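You operate a simulated robot arm through the tools that you are given. There is no shell and no other tool. Be economical: measure what you need, move in short steps, check, and stop when the job is done.

Carry out the task below with a simulated robot arm. There is one attempt and no reset: what you move stays moved.

TASK
Put the 6 A fuse from the top of the stock table on top of the stepped grey sleeve there and the 4 A fuse on top of the sign block there.

It is judged by the outcome, as a careful person would: the job done as asked, and still so three seconds after it is handed in. It fails if anything else is knocked over, pushed out of place, dropped, spilled or broken.

THE ROBOT
A 6-joint arm with a two-finger parallel gripper, fixed in place. Base frame: the origin is at the foot of the arm, x ahead of it, y to its left, z up; the work surface is at about z = 0. Lengths are in m, angles in degrees, forces in N, time in s.
With the tool pointing down near the work surface it reaches from about 0.18 to 0.46 m from the base axis. Its first joint turns from -70.0 to 70.0 degrees. Payload 1.9 kg.
Tool frame: the origin (TCP) lies between the finger pads and is the grasp point; the fingertips stand 0.023 m ahead of it; z points along the fingers, y is the line along which they close. The gripper opens to 0.094 m. The fingers are 0.038 m wide and 0.01 m thick; the gripper's body (0.054 by 0.096 m) begins 0.039 m behind the TCP.
Orientation is that of the tool frame in the base frame, as a unit quaternion [w, x, y, z]. With the fingers straight down and closing along the base's y, the tool's x points along the base's -x, its y along +y and its z along -z.

THE INTERFACE
- The arm moves only by the tool send_rows. Its argument "plan" is a list that holds one entry, the list of rows, each a list of 4 numbers: the shift along the base's x, y, z in m, then the turn about the base's z in degrees. In form: [[[x, y, z, yaw], ...]]. A call has 1 to 10 rows; each row is the pose to reach, as a shift and turn from the pose commanded when the call began. "claw" is the opening, from 0 (shut) to 1 (fully open), set as the call begins (left out, the last holds). A row lasts 0.2 s, in which the tool goes at most 0.05 m and 8.6 degrees; a call with a longer step from one row to the next is refused whole, and so is a gripper value outside its range. A pose out of reach is approached as far as the arm can. The call stops where the force on the tool passes 40 N (or 10 N more than at its start, if that is more) or the arm is blocked; 0.2 s more then pass. The fingers move at their own pace (about 0.108 m/s each) and stop on an object; they squeeze with about 34 N. The grip force told is the motor's: it shows also when the fingers shut on nothing. Time passes only in rows, and 0.2 s behind the last, so rows that repeat a pose let the fingers close. It gives the time, the measured TCP pose, the force on the tool (base axes), the opening and the grip force at its end, in the units of the frame above (readings bear some noise).
- Cameras (640 x 400 px; columns grow to the right, rows downward): "scene" is fixed at [0.0657, 0.3182, 0.4322]; the picture's right is [-0.68, -0.73, 0.00], its down [-0.35, 0.33, -0.88] and it looks along [0.64, -0.60, -0.48] (base axes); focal length 311 px, centre (320, 200). "wrist" rides on the gripper at [-0.039, 0, -0.044] in the tool frame; the picture's right is [0.00, -1.00, 0.00], its down [0.97, 0.00, -0.24] and it looks along [0.24, 0.00, 0.97] (tool axes); focal length 218 px, centre (320, 200).
- camera(camera): a new picture of that camera. No time passes.
- measure_at(camera, pixels): for up to 12 pixels [column, row] of the newest picture of that camera ("zoom" is the newest enlarged one), the place [x, y, z] in the base frame of the surface seen there, good to about 0.003 m. No time passes.
- close_up(camera, box): a new picture of the part [left, top, right, bottom] of that camera's present view, enlarged. No time passes.
- finish_job(): hands the job in; it is judged then, once.

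Work in short steps. Measure before you move; look again where a grasp or a placing could have gone wrong, and mend it. You have 60 turns and 26 pictures in all, the two below and enlarged ones among them. Open the gripper and draw the arm clear of the work before you hand the job in, unless the task says otherwise; then end with one line.

The tools are called after ">>>" by a JSON object that holds its "api" and its "payload". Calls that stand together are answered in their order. send_rows: Moves the arm, as the interface text tells. Its arguments: {"type":"object","properties":{"plan":{"type":"array"},"claw":{"type":"number"}},"required":["plan"]} The other tools are called the same way: camera (camera) takes a picture; measure_at (camera, pixels) gives the place of the surface under pixels of a picture; close_up (camera, box) takes an enlarged picture of a part of a camera's view; finish_job () hands the job in.

At the start:

```text
time: 0.0
position: [0.3237, 0.0538, 0.2812]
orientation: [0.001, 0.0, 1.0, 0.001]
force: [0.0, 0.0, -0.5]
grip_width: 0.0941
gripper_force: 0.1
```

scene: 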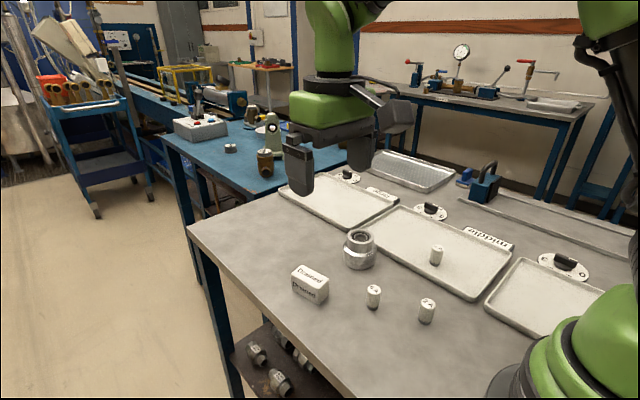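
wrist: 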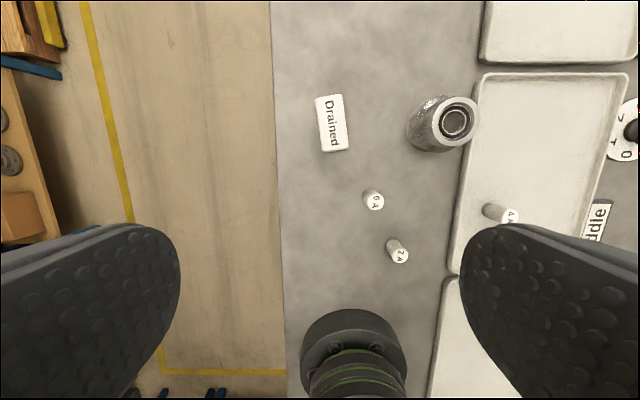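

The wrist view shows three fuses: 6 A at (373,200), 2 A at (397,252) and 4 A in the tray at (505,215). I'll enlarge both views and measure.

>>> {"api": "close_up", "payload": {"camera": "scene", "box": [270, 200, 470, 325]}}

>>> {"api": "measure_at", "payload": {"camera": "wrist", "pixels": [[375, 202], [366, 194], [399, 256], [510, 216], [456, 122], [440, 122], [332, 123], [322, 98], [342, 148], [345, 98], [320, 150], [350, 250]]}}

>>> {"api": "measure_at", "payload": {"camera": "scene", "pixels": [[374, 289], [374, 304], [428, 302], [428, 318], [437, 247], [436, 263], [360, 236], [360, 228], [345, 245], [313, 273], [310, 290], [400, 270]]}}

```text
3.20 times, centred on (370, 262) of scene
```

zoom: 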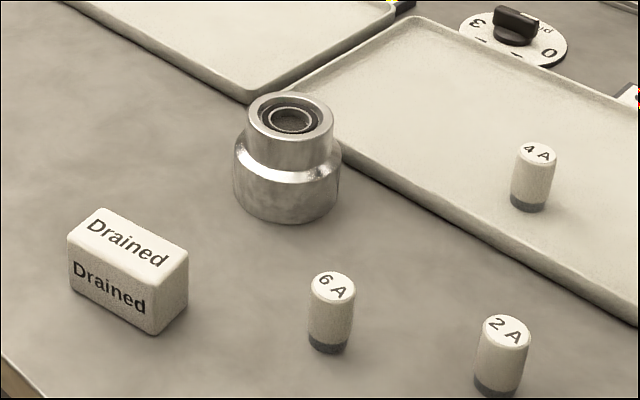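

```text
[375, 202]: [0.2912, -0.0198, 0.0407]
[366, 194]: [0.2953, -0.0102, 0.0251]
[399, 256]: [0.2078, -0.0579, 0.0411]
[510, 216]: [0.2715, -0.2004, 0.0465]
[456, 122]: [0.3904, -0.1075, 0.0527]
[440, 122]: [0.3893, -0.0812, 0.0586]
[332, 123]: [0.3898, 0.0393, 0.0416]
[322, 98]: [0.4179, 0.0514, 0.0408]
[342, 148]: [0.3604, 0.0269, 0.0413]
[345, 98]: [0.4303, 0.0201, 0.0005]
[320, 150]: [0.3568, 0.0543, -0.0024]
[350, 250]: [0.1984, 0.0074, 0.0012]
```

```text
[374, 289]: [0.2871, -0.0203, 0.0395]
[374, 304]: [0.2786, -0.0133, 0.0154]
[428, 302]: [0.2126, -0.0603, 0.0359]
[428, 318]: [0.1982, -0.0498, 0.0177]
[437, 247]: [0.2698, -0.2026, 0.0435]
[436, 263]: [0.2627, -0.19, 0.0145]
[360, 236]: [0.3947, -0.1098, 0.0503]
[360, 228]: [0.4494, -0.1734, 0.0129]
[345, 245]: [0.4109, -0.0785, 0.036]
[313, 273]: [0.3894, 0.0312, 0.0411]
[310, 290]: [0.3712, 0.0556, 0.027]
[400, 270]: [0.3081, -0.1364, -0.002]
```

Now I'll examine the sleeve's top, since its bore matters against the fuse's size.

>>> {"api": "close_up", "payload": {"camera": "wrist", "box": [395, 85, 491, 145]}}

>>> {"api": "close_up", "payload": {"camera": "scene", "box": [336, 220, 400, 260]}}

```text
6.67 times, centred on (443, 115) of wrist
```

zoom: 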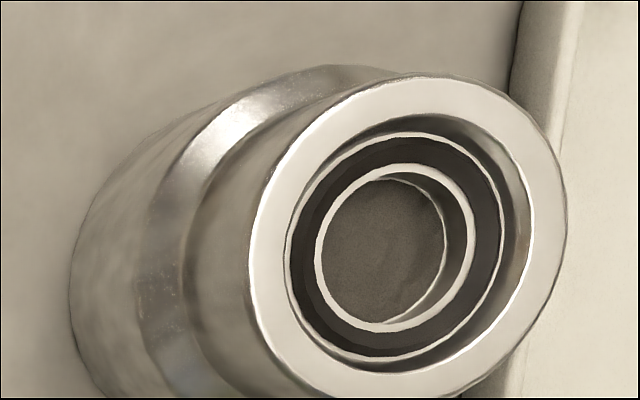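

```text
10.00 times, centred on (368, 240) of scene
```

zoom: 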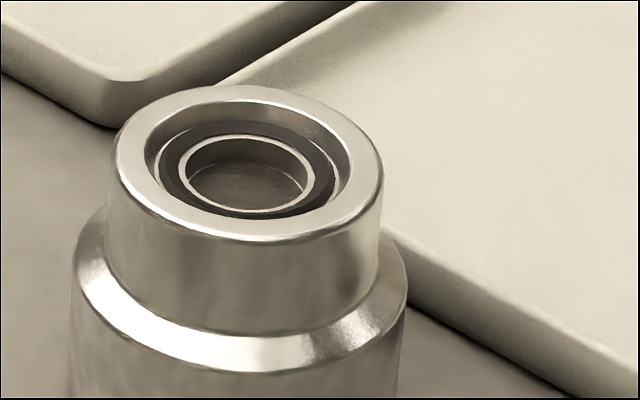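

>>> {"api": "measure_at", "payload": {"camera": "zoom", "pixels": [[128, 165], [368, 165], [250, 93], [250, 228], [182, 182], [311, 182], [247, 137], [250, 210], [245, 185], [250, 198], [325, 185], [172, 165]]}}

>>> {"api": "close_up", "payload": {"camera": "scene", "box": [350, 275, 398, 315]}}

```text
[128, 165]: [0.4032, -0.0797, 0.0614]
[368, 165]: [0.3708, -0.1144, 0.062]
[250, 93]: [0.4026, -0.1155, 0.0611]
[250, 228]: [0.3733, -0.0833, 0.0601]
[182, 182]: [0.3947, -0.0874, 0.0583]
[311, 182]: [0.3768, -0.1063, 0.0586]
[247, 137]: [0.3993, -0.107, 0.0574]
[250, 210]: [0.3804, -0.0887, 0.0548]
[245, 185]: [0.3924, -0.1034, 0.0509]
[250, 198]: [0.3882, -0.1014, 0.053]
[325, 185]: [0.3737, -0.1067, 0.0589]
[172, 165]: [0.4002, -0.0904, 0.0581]
```

```text
10.00 times, centred on (374, 295) of scene
```

zoom: 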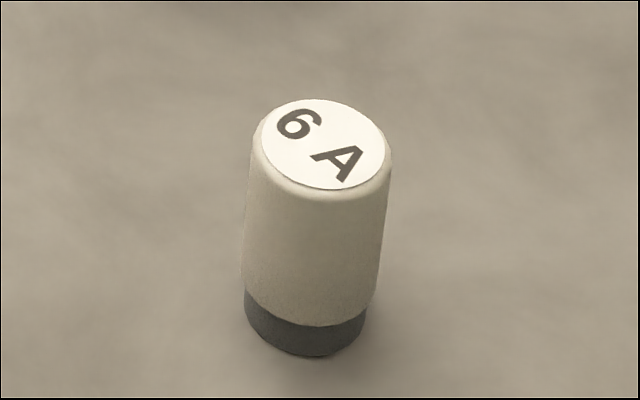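

The sleeve is centred near (0.3875,-0.098). Its rim is at z 0.061, its inner ring at 0.058, and its shallow floor at about 0.052. The 6 A fuse is at about (0.288,-0.020) and is 0.04 tall. I'll move above it with the gripper half open and check from the wrist.

>>> {"api": "send_rows", "payload": {"plan": [[[-0.009, -0.018, -0.04, 0], [-0.018, -0.037, -0.08, 0], [-0.027, -0.056, -0.12, 0], [-0.0357, -0.0738, -0.16, 0], [-0.0357, -0.0738, -0.19, 0], [-0.0357, -0.0738, -0.19, 0]]], "claw": 0.55}}

>>> {"api": "camera", "payload": {"camera": "wrist"}}

```text
time: 1.4
position: [0.2878, -0.017, 0.0912]
orientation: [0.001, 0.001, 1.0, 0.001]
force: [-0.8, -0.3, -0.2]
grip_width: 0.0514
gripper_force: 0.1
```

```text
19 pictures are left
```

wrist: 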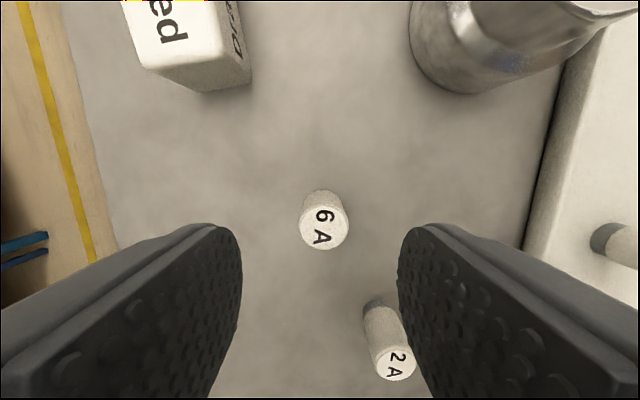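

>>> {"api": "measure_at", "payload": {"camera": "wrist", "pixels": [[323, 227], [305, 226], [343, 226], [323, 210], [323, 245]]}}

```text
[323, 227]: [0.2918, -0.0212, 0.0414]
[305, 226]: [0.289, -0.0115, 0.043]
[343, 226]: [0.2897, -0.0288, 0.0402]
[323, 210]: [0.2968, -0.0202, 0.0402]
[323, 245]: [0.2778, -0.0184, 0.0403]
```

The fuse is centred between the fingers, at about (0.289,-0.020). I'll descend to TCP z of about 0.038 and close.

>>> {"api": "send_rows", "payload": {"plan": [[[0.001, 0, -0.03, 0], [0.001, 0, -0.053, 0], [0.001, 0, -0.053, 0]]]}}

>>> {"api": "send_rows", "payload": {"plan": [[[0, 0, 0, 0], [0, 0, 0, 0], [0, 0, 0, 0]]], "claw": 0}}

>>> {"api": "send_rows", "payload": {"plan": [[[0, 0, 0.04, 0], [0, 0, 0.08, 0], [0, 0, 0.08, 0]]]}}

>>> {"api": "camera", "payload": {"camera": "wrist"}}

>>> {"api": "camera", "payload": {"camera": "scene"}}

```text
time: 2.2
position: [0.2879, -0.0186, 0.0388]
orientation: [0.001, 0.0, 1.0, 0.0]
force: [1.1, 0.3, -0.3]
grip_width: 0.0518
gripper_force: 0.1
```

```text
time: 3.0
position: [0.2888, -0.0187, 0.0379]
orientation: [0.001, -0.001, 1.0, 0.001]
force: [-0.2, 0.0, 0.9]
grip_width: 0.0225
gripper_force: 34.1
```

```text
time: 3.8
position: [0.2883, -0.0189, 0.1195]
orientation: [0.0, 0.0, 1.0, 0.001]
force: [0.6, 0.3, -0.3]
grip_width: 0.0228
gripper_force: 34.0
```

```text
18 pictures are left
```

wrist: 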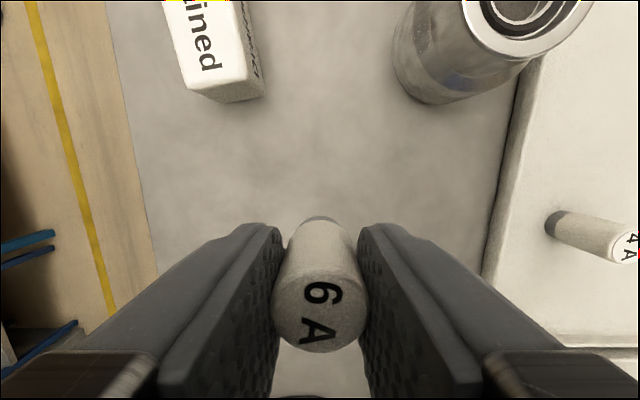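

```text
17 pictures are left
```

scene: 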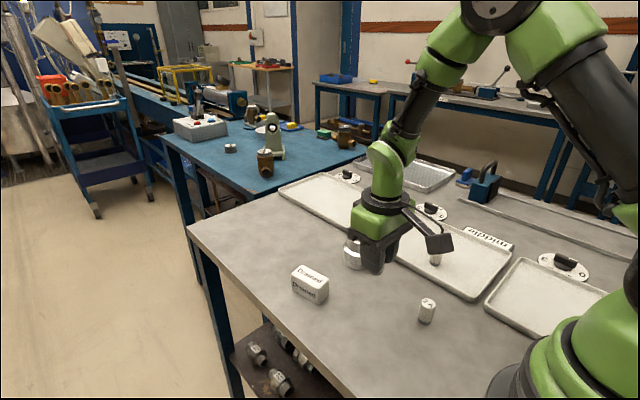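

Grasp is good: width 0.0226, upright. I'll move to just short of the sleeve to get a precise view of its ring.

>>> {"api": "measure_at", "payload": {"camera": "wrist", "pixels": [[322, 280], [322, 350], [322, 315], [300, 315], [342, 315]]}}

>>> {"api": "send_rows", "payload": {"plan": [[[0.015, -0.026, 0.015, 0], [0.03, -0.052, 0.03, 0], [0.045, -0.079, 0.03, 0], [0.045, -0.079, 0.03, 0]]]}}

>>> {"api": "camera", "payload": {"camera": "wrist"}}

```text
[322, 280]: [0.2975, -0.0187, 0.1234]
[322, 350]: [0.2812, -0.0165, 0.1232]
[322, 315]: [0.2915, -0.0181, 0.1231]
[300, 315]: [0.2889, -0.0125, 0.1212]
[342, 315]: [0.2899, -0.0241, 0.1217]
```

```text
time: 4.8
position: [0.3351, -0.0974, 0.1484]
orientation: [0.0, 0.0, 1.0, 0.001]
force: [-0.7, 0.4, -1.3]
grip_width: 0.0226
gripper_force: 33.6
```

```text
16 pictures are left
```

wrist: 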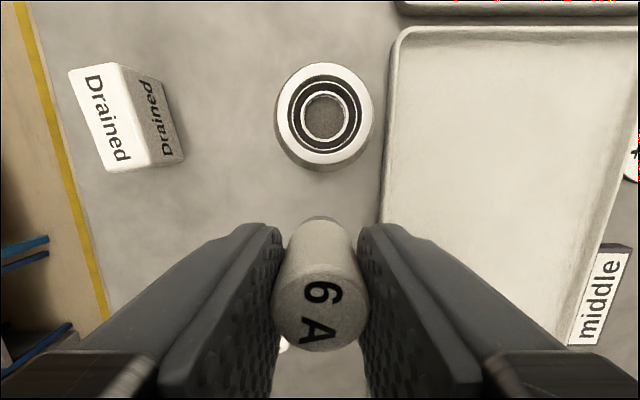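

>>> {"api": "measure_at", "payload": {"camera": "wrist", "pixels": [[280, 112], [367, 112], [324, 68], [324, 159], [285, 95], [362, 95], [285, 130], [363, 130], [304, 116], [343, 116], [324, 95], [324, 137]]}}

>>> {"api": "close_up", "payload": {"camera": "wrist", "box": [260, 55, 388, 175]}}

```text
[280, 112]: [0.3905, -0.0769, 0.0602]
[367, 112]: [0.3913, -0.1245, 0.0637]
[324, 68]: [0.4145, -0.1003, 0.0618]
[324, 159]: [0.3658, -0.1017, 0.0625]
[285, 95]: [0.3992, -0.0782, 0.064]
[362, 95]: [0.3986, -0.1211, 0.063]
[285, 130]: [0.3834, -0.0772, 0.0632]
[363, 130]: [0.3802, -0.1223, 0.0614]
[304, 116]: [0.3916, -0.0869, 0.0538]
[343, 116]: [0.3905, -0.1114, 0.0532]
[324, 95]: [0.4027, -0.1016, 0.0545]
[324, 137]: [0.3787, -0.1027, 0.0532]
```

```text
3.33 times, centred on (324, 115) of wrist
```

zoom: 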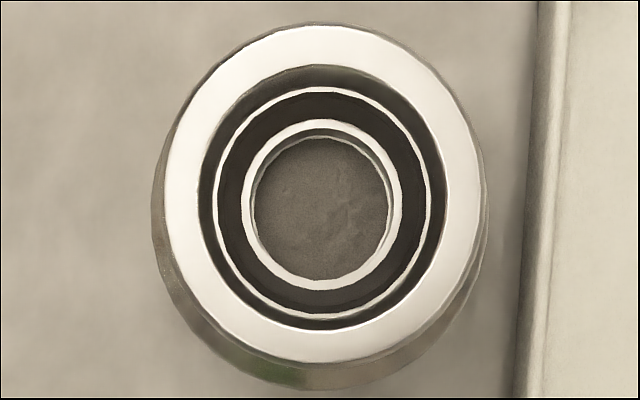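

>>> {"api": "measure_at", "payload": {"camera": "zoom", "pixels": [[320, 200], [290, 230], [350, 240], [320, 262], [320, 285], [225, 200], [245, 205], [395, 205], [415, 205], [320, 300], [316, 345], [310, 45]]}}

```text
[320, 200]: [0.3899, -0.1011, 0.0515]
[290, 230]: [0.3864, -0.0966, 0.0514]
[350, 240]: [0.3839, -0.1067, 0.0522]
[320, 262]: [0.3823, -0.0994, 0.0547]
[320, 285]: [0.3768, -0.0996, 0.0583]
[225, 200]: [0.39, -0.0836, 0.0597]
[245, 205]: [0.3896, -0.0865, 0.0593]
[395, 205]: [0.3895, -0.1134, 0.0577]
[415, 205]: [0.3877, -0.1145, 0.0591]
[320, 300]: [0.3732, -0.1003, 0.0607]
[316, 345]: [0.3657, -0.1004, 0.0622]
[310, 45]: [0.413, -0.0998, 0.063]
```

The recess floor is at z 0.0515 and its ring is centred at about (0.3895,-0.1005). I'll move over it with the fuse base about 1 cm above the rim and check from the scene.

>>> {"api": "send_rows", "payload": {"plan": [[[0.027, -0.001, 0.0, 0], [0.0548, -0.0018, 0.0, 0], [0.0548, -0.0018, -0.036, 0], [0.0548, -0.0018, -0.036, 0], [0.0548, -0.0018, -0.036, 0]]]}}

>>> {"api": "close_up", "payload": {"camera": "scene", "box": [320, 190, 416, 280]}}

>>> {"api": "close_up", "payload": {"camera": "wrist", "box": [220, 150, 420, 400]}}

```text
time: 6.0
position: [0.3894, -0.099, 0.1113]
orientation: [0.001, 0.0, 1.0, 0.001]
force: [0.0, -1.0, -0.7]
grip_width: 0.0226
gripper_force: 34.2
```

```text
4.44 times, centred on (368, 235) of scene
```

zoom: 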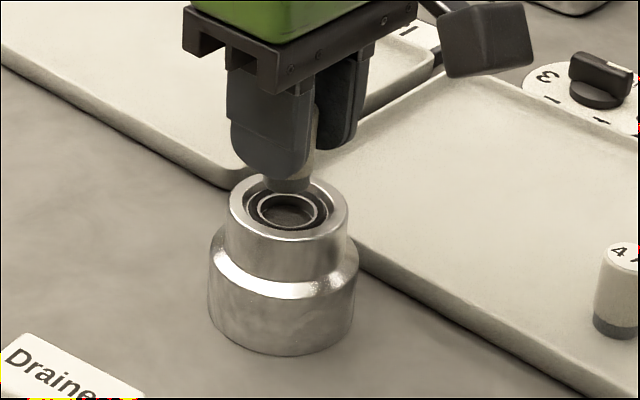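

```text
1.60 times, centred on (320, 275) of wrist
```

zoom: 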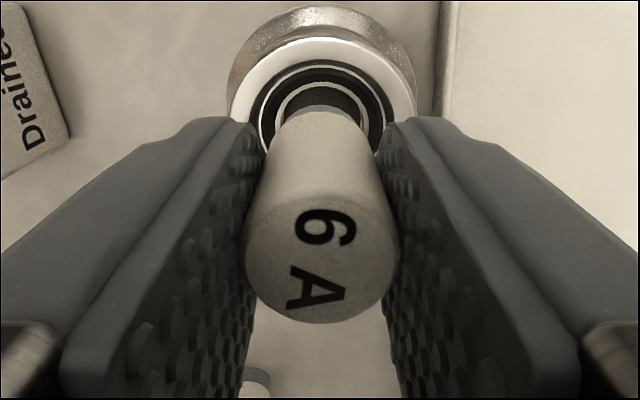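

>>> {"api": "close_up", "payload": {"camera": "scene", "box": [340, 215, 388, 245]}}

```text
13.33 times, centred on (364, 230) of scene
```

zoom: 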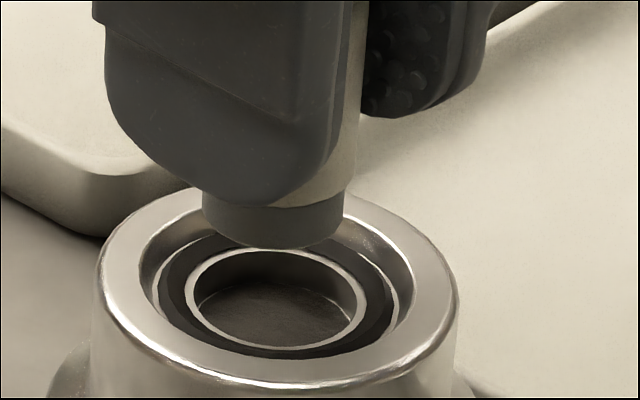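

>>> {"api": "close_up", "payload": {"camera": "wrist", "box": [280, 165, 360, 225]}}

```text
6.67 times, centred on (320, 195) of wrist
```

zoom: 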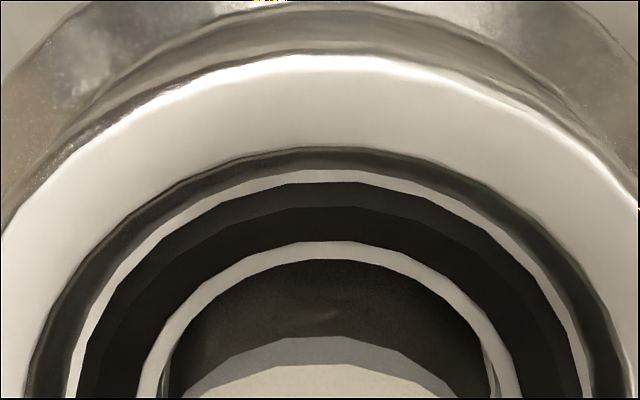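

Both views agree to within about 1.5 mm, and the scene suggests shifting slightly toward -x. I'll nudge it and lower to just above the ring, then look.

>>> {"api": "send_rows", "payload": {"plan": [[[-0.001, -0.0004, 0, 0], [-0.001, -0.0004, -0.011, 0], [-0.001, -0.0004, -0.011, 0], [-0.001, -0.0004, -0.011, 0]]]}}

>>> {"api": "close_up", "payload": {"camera": "scene", "box": [340, 215, 388, 245]}}

```text
time: 7.0
position: [0.3891, -0.0999, 0.1002]
orientation: [0.001, 0.0, 1.0, 0.0]
force: [-0.7, -0.1, 0.0]
grip_width: 0.0224
gripper_force: 33.9
```

```text
13.33 times, centred on (364, 230) of scene
```

zoom: 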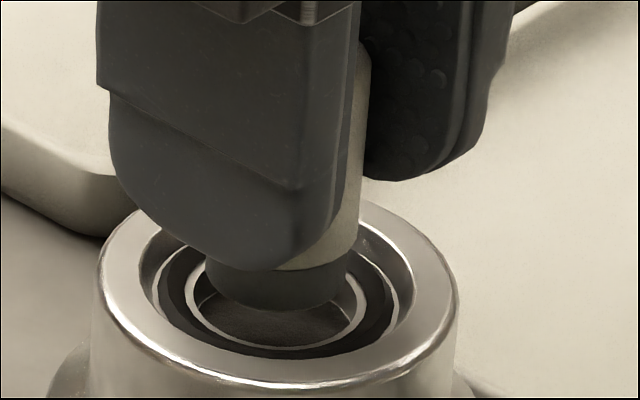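

Foot and hole are now aligned in column (276 against 275.5). I'll lower gently to the recess floor.

>>> {"api": "send_rows", "payload": {"plan": [[[0, 0, -0.002, 0], [0, 0, -0.004, 0], [0, 0, -0.006, 0], [0, 0, -0.008, 0], [0, 0, -0.009, 0], [0, 0, -0.009, 0]]]}}

>>> {"api": "close_up", "payload": {"camera": "scene", "box": [340, 215, 388, 245]}}

```text
time: 8.4
position: [0.3886, -0.1006, 0.0914]
orientation: [0.002, -0.001, 1.0, 0.0]
force: [6.3, 2.6, 25.5]
grip_width: 0.0228
gripper_force: 34.4
```

```text
13.33 times, centred on (364, 230) of scene
```

zoom: 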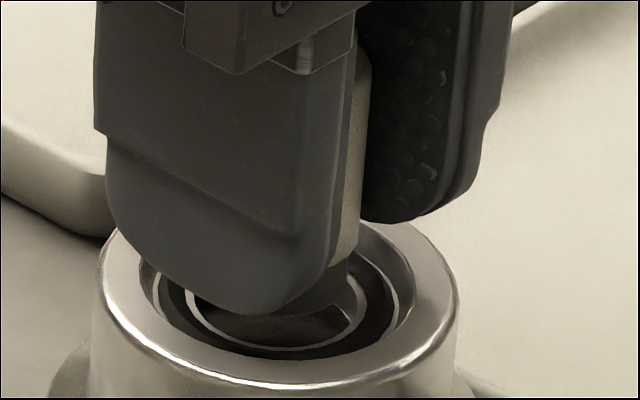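

The force is 25 N and the foot's front edge is only at row 318, so the foot has caught on the back of the ring and slid up in the grip. I'll lift a centimetre and look again.

>>> {"api": "send_rows", "payload": {"plan": [[[0, 0, 0.004, 0], [0, 0, 0.012, 0], [0, 0, 0.012, 0], [0, 0, 0.012, 0]]]}}

>>> {"api": "close_up", "payload": {"camera": "scene", "box": [340, 215, 388, 245]}}

>>> {"api": "close_up", "payload": {"camera": "wrist", "box": [240, 150, 400, 250]}}

```text
time: 9.4
position: [0.3873, -0.0993, 0.1035]
orientation: [0.001, -0.001, 1.0, 0.001]
force: [-0.4, 0.3, -0.6]
grip_width: 0.0229
gripper_force: 34.4
```

```text
13.33 times, centred on (364, 230) of scene
```

zoom: 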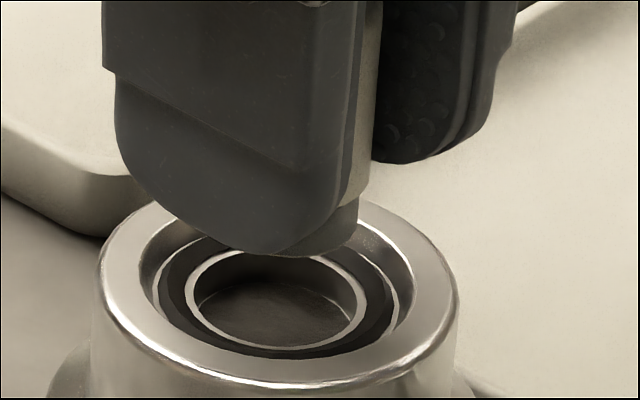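

```text
4.00 times, centred on (320, 200) of wrist
```

zoom: 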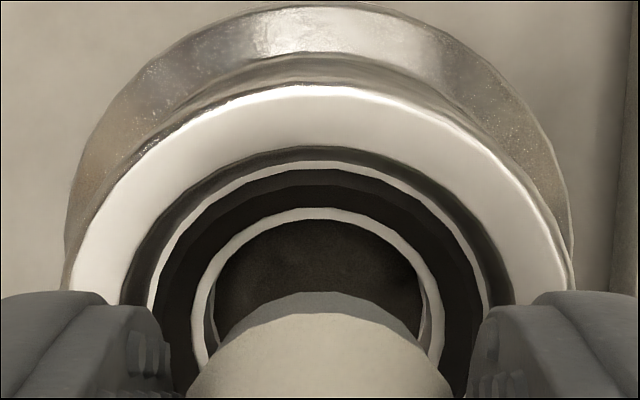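

Lateral alignment is good in the wrist view (columns around 320 for both). My nudge put the fuse about 2 mm short in x, which matches the +x contact force. I'll shift +0.0018 in x and lower gently again.

>>> {"api": "send_rows", "payload": {"plan": [[[0.0018, 0, 0, 0], [0.0018, 0, -0.005, 0], [0.0018, 0, -0.01, 0], [0.0018, 0, -0.012, 0], [0.0018, 0, -0.0135, 0], [0.0018, 0, -0.0135, 0]]]}}

>>> {"api": "close_up", "payload": {"camera": "scene", "box": [340, 215, 388, 245]}}

```text
time: 10.8
position: [0.3888, -0.1002, 0.0908]
orientation: [0.003, -0.001, 1.0, 0.001]
force: [-1.6, 1.2, 27.2]
grip_width: 0.0226
gripper_force: 34.2
```

```text
13.33 times, centred on (364, 230) of scene
```

zoom: 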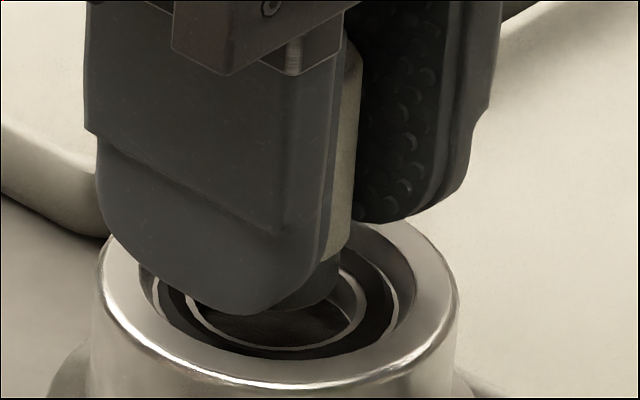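

The fuse is still resting on something and may have tilted in the grip. I'll lift clear and inspect it.

>>> {"api": "send_rows", "payload": {"plan": [[[0, 0, 0.01, 0], [0, 0, 0.04, 0], [0, 0, 0.06, 0], [0, 0, 0.06, 0]]]}}

>>> {"api": "close_up", "payload": {"camera": "scene", "box": [332, 180, 404, 225]}}

>>> {"api": "camera", "payload": {"camera": "wrist"}}

```text
time: 11.8
position: [0.3901, -0.1008, 0.1509]
orientation: [0.001, 0.0, 1.0, 0.0]
force: [-0.7, 0.3, -0.3]
grip_width: 0.0225
gripper_force: 34.0
```

```text
8.89 times, centred on (368, 202) of scene
```

zoom: 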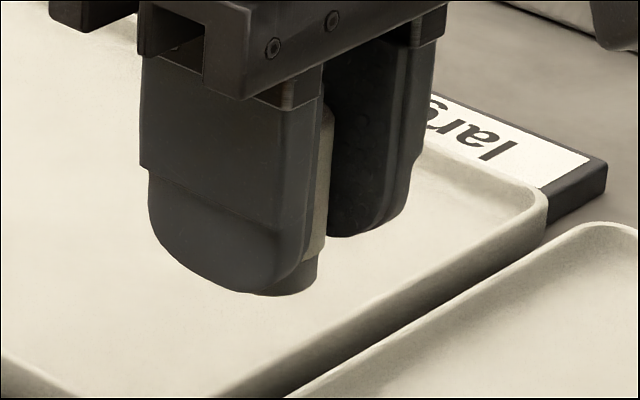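

```text
4 pictures are left
```

wrist: 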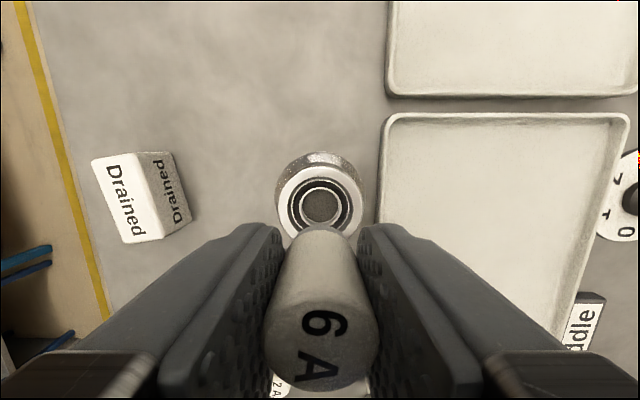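

>>> {"api": "measure_at", "payload": {"camera": "wrist", "pixels": [[322, 240], [322, 250], [322, 270], [322, 290], [322, 310], [322, 340], [322, 370], [322, 386], [319, 227], [300, 345], [345, 345], [320, 205]]}}

>>> {"api": "measure_at", "payload": {"camera": "wrist", "pixels": [[280, 208], [361, 206], [320, 170], [289, 207], [352, 205], [320, 179], [303, 207], [337, 207], [320, 191], [320, 193], [320, 220], [320, 188]]}}

>>> {"api": "measure_at", "payload": {"camera": "zoom", "pixels": [[290, 285], [310, 270], [315, 255], [326, 200], [328, 140], [318, 230], [250, 290], [280, 294], [300, 292]]}}

```text
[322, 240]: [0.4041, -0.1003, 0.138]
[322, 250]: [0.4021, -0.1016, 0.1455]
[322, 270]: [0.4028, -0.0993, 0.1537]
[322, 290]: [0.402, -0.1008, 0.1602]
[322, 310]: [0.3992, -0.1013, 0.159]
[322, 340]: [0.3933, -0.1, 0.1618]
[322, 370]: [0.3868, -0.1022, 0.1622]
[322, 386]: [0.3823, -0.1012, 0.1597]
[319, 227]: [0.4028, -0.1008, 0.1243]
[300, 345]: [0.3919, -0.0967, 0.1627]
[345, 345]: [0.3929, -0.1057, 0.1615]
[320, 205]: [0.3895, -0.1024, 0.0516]
```

```text
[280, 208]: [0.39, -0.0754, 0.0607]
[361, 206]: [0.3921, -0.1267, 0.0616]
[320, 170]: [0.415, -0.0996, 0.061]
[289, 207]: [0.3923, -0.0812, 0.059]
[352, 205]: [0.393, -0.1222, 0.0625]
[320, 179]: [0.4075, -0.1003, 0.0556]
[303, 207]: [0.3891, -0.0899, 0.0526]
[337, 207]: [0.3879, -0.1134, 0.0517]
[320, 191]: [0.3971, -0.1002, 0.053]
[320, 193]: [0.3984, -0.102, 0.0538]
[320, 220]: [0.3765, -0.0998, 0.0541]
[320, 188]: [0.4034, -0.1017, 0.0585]
```

```text
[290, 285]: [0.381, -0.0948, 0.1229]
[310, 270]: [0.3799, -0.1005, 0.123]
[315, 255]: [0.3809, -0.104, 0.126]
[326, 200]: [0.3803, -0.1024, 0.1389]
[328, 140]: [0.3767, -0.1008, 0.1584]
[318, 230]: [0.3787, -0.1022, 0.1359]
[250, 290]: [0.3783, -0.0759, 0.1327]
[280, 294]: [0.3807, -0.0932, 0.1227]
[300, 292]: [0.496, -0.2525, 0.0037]
```

The measurements show the fuse is upright, with its base 0.0285 below the TCP. Both contacts therefore happened with the base at z of about 0.062, which is rim height, so the sleeve's top carries it as a flat seat. I'll centre it (-0.002 in x), lower it to just that height and check the force.

>>> {"api": "send_rows", "payload": {"plan": [[[-0.002, 0, -0.02, 0], [-0.002, 0, -0.04, 0], [-0.002, 0, -0.054, 0], [-0.002, 0, -0.058, 0], [-0.002, 0, -0.0598, 0], [-0.002, 0, -0.0598, 0]]]}}

```text
time: 13.2
position: [0.3874, -0.1006, 0.0908]
orientation: [0.002, 0.0, 1.0, 0.0]
force: [-2.6, -1.2, 16.4]
grip_width: 0.0227
gripper_force: 33.7
```

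It makes contact again at the same height, so the seat is confirmed. I'll ease off 0.4 mm and open.

>>> {"api": "send_rows", "payload": {"plan": [[[0, 0, 0.0004, 0], [0, 0, 0.0004, 0]]]}}

>>> {"api": "send_rows", "payload": {"plan": [[[0, 0, 0, 0], [0, 0, 0, 0], [0, 0, 0, 0]]], "claw": 0.5}}

>>> {"api": "send_rows", "payload": {"plan": [[[0, 0, 0.02, 0], [0, 0, 0.05, 0], [0, 0, 0.08, 0], [0, 0, 0.08, 0]]]}}

>>> {"api": "camera", "payload": {"camera": "wrist"}}

```text
time: 13.8
position: [0.3897, -0.1008, 0.0916]
orientation: [0.001, 0.0, 1.0, 0.001]
force: [1.5, -1.9, 15.3]
grip_width: 0.0225
gripper_force: 33.9
```

```text
time: 14.6
position: [0.3876, -0.0997, 0.0912]
orientation: [0.001, -0.001, 1.0, 0.001]
force: [0.1, 0.0, 0.0]
grip_width: 0.0472
gripper_force: 0.1
```

```text
time: 15.6
position: [0.3884, -0.0997, 0.1713]
orientation: [0.001, 0.0, 1.0, 0.001]
force: [0.0, 0.3, 0.5]
grip_width: 0.0469
gripper_force: 0.1
```

```text
3 pictures are left
```

wrist: 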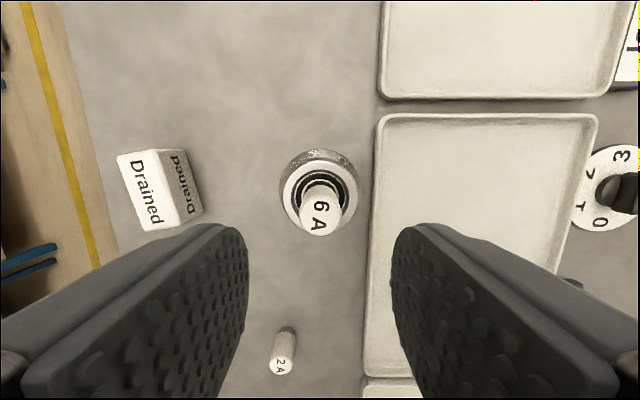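

>>> {"api": "measure_at", "payload": {"camera": "wrist", "pixels": [[320, 218], [304, 219], [337, 219], [320, 203], [320, 232], [320, 190], [151, 190], [119, 156], [151, 148], [142, 230], [175, 223], [147, 190]]}}

```text
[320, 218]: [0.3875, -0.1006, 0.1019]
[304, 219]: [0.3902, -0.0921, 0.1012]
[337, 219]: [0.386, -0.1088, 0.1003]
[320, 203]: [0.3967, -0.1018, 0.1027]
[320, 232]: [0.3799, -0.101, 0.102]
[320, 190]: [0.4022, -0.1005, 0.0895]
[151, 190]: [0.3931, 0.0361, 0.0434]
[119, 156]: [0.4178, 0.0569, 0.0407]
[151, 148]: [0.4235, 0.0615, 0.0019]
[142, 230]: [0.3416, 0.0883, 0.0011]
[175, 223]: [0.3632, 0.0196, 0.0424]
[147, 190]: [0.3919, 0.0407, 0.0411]
```

The 6 A fuse stands upright on the sleeve: its top is at z 0.102 and level, centred at about (0.388,-0.101). Next I'll go above the 4 A fuse near (0.270,-0.202) and check.

>>> {"api": "send_rows", "payload": {"plan": [[[-0.027, -0.022, 0, 0], [-0.055, -0.045, 0, 0], [-0.085, -0.07, -0.01, 0], [-0.1026, -0.0885, -0.03, 0], [-0.1176, -0.1005, -0.055, 0], [-0.1176, -0.1005, -0.067, 0], [-0.1176, -0.1005, -0.067, 0]]], "claw": 0.55}}

>>> {"api": "camera", "payload": {"camera": "wrist"}}

```text
time: 17.2
position: [0.2698, -0.2006, 0.1032]
orientation: [0.001, 0.0, 1.0, 0.001]
force: [-0.1, 0.6, -0.4]
grip_width: 0.0517
gripper_force: 0.1
```

```text
2 pictures are left
```

wrist: 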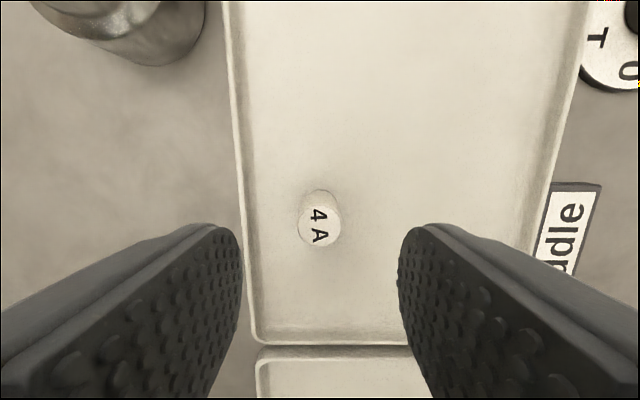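

>>> {"api": "measure_at", "payload": {"camera": "wrist", "pixels": [[320, 226], [302, 226], [338, 226], [320, 210], [320, 243], [243, 226], [240, 200], [285, 226], [360, 226]]}}

```text
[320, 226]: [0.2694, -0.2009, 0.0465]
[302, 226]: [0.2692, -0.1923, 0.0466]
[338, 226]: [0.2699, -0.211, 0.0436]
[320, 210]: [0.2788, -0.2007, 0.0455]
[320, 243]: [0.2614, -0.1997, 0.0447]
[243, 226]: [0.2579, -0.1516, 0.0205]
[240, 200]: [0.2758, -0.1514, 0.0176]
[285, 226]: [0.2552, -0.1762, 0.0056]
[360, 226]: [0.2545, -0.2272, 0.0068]
```

The fuse is centred at (0.270,-0.201) with its top at z 0.0455, and the fingers clear the tray wall (y -0.151). I'll descend, grip and lift.

>>> {"api": "send_rows", "payload": {"plan": [[[0, 0, -0.03, 0], [0, 0, -0.062, 0], [0, 0, -0.062, 0]]]}}

>>> {"api": "send_rows", "payload": {"plan": [[[0, 0, 0, 0], [0, 0, 0, 0], [0, 0, 0, 0]]], "claw": 0}}

>>> {"api": "send_rows", "payload": {"plan": [[[0, 0, 0.03, 0], [0, 0, 0.07, 0], [0, 0, 0.11, 0], [0, 0, 0.11, 0]]]}}

```text
time: 18.0
position: [0.2704, -0.2021, 0.0409]
orientation: [0.001, 0.001, 1.0, 0.001]
force: [1.4, -0.9, 0.0]
grip_width: 0.0518
gripper_force: 0.1
```

```text
time: 18.8
position: [0.2701, -0.1996, 0.0423]
orientation: [0.001, 0.0, 1.0, 0.001]
force: [-0.1, -0.5, -0.3]
grip_width: 0.0225
gripper_force: 33.3
```

```text
time: 19.8
position: [0.2709, -0.2012, 0.1519]
orientation: [0.001, 0.0, 1.0, 0.001]
force: [-0.2, -0.5, -0.8]
grip_width: 0.0228
gripper_force: 34.3
```

It's held (width 0.0226). I'll carry it around the front side to just short of the sign block for a measuring look.

>>> {"api": "send_rows", "payload": {"plan": [[[0, 0.035, 0, 0], [0, 0.07, 0, 0], [0, 0.105, 0, 0], [0, 0.14, 0, 0], [0.01, 0.175, 0, 0], [0.03, 0.21, 0, 0], [0.05, 0.2402, 0, 0], [0.07, 0.2402, 0, 0], [0.07, 0.2402, 0, 0]]]}}

>>> {"api": "camera", "payload": {"camera": "wrist"}}

```text
time: 21.8
position: [0.3395, 0.039, 0.151]
orientation: [0.001, 0.0, 1.0, 0.001]
force: [0.1, 0.0, -0.9]
grip_width: 0.0227
gripper_force: 34.1
```

```text
1 pictures are left
```

wrist: 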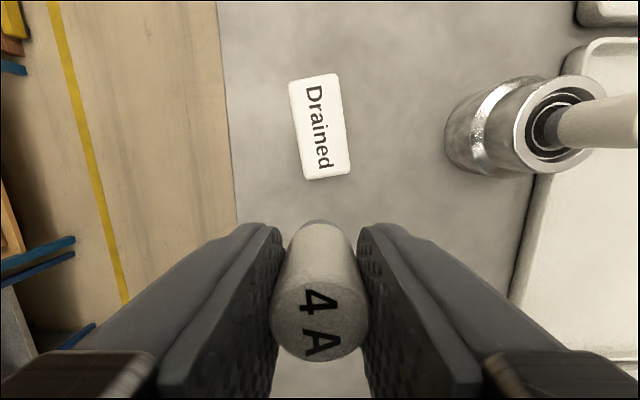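

>>> {"api": "measure_at", "payload": {"camera": "wrist", "pixels": [[320, 126], [293, 84], [334, 77], [347, 169], [307, 175], [298, 129], [342, 124], [314, 78], [327, 173], [320, 300], [320, 345], [320, 235]]}}

```text
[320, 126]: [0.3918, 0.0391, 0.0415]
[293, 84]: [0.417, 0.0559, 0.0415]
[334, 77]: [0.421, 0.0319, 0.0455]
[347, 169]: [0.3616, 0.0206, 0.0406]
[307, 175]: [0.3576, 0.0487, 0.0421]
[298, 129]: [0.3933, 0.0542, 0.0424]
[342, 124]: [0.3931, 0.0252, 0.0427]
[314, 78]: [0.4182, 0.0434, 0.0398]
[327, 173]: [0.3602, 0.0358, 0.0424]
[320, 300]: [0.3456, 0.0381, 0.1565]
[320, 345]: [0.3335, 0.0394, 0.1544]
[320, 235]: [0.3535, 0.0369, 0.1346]
```

The block's top is centred at (0.390,0.039) at z 0.0415, about 0.029 by 0.06. I'll move over it and lower gently until contact.

>>> {"api": "send_rows", "payload": {"plan": [[[0.025, 0.0007, 0, 0], [0.049, 0.0007, 0, 0], [0.049, 0.0007, -0.03, 0], [0.049, 0.0007, -0.058, 0], [0.049, 0.0007, -0.068, 0], [0.049, 0.0007, -0.071, 0], [0.049, 0.0007, -0.073, 0], [0.049, 0.0007, -0.0735, 0], [0.049, 0.0007, -0.0735, 0]]]}}

```text
time: 23.8
position: [0.3885, 0.0403, 0.0775]
orientation: [0.001, -0.001, 1.0, 0.001]
force: [-0.5, 0.1, 0.0]
grip_width: 0.0227
gripper_force: 33.8
```

No contact yet, so I'll go down in half-millimetre steps.

>>> {"api": "send_rows", "payload": {"plan": [[[0, 0, -0.0005, 0], [0, 0, -0.001, 0], [0, 0, -0.001, 0]]]}}

```text
time: 24.6
position: [0.3903, 0.0402, 0.0773]
orientation: [0.001, 0.001, 1.0, 0.001]
force: [-2.0, 0.5, 9.2]
grip_width: 0.0224
gripper_force: 34.5
```

Contact at 9 N means the fuse is resting on the block. I'll open and rise straight up.

>>> {"api": "send_rows", "payload": {"plan": [[[0, 0, 0, 0], [0, 0, 0, 0], [0, 0, 0, 0]]], "claw": 0.5}}

>>> {"api": "send_rows", "payload": {"plan": [[[0, 0, 0.02, 0], [0, 0, 0.06, 0], [0, 0, 0.1, 0], [-0.04, 0, 0.12, 0], [-0.08, 0, 0.12, 0], [-0.11, 0, 0.12, 0], [-0.11, 0, 0.12, 0]]]}}

>>> {"api": "camera", "payload": {"camera": "scene"}}

```text
time: 25.4
position: [0.3902, 0.0397, 0.0772]
orientation: [0.0, 0.0, 1.0, 0.001]
force: [0.2, -1.2, 0.2]
grip_width: 0.047
gripper_force: 0.0
```

```text
time: 27.0
position: [0.2786, 0.0402, 0.198]
orientation: [0.0, 0.0, 1.0, 0.0]
force: [0.1, 0.3, -0.3]
grip_width: 0.0471
gripper_force: 0.0
```

```text
0 pictures are left
```

scene: 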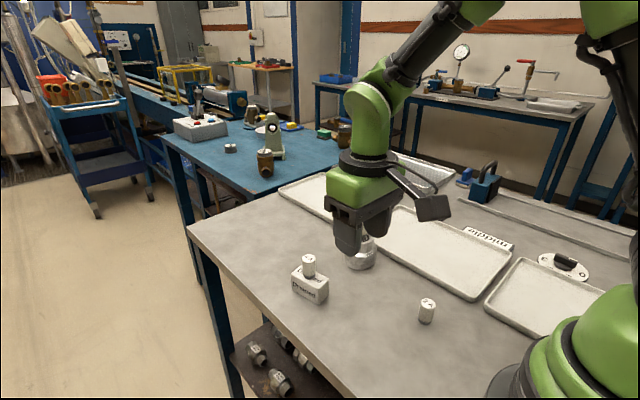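

The 4 A fuse stands upright on the sign block at (309,265), and the arm is clear with the gripper open. The 6 A fuse was seen upright on the sleeve in the last wrist picture, and nothing has been near it since.

>>> {"api": "finish_job", "payload": {}}

```text
The job is handed in.
```

The 6 A fuse is on top of the stepped grey sleeve and the 4 A fuse is on top of the sign block, both upright; the gripper was open and the arm clear when I handed the job in.
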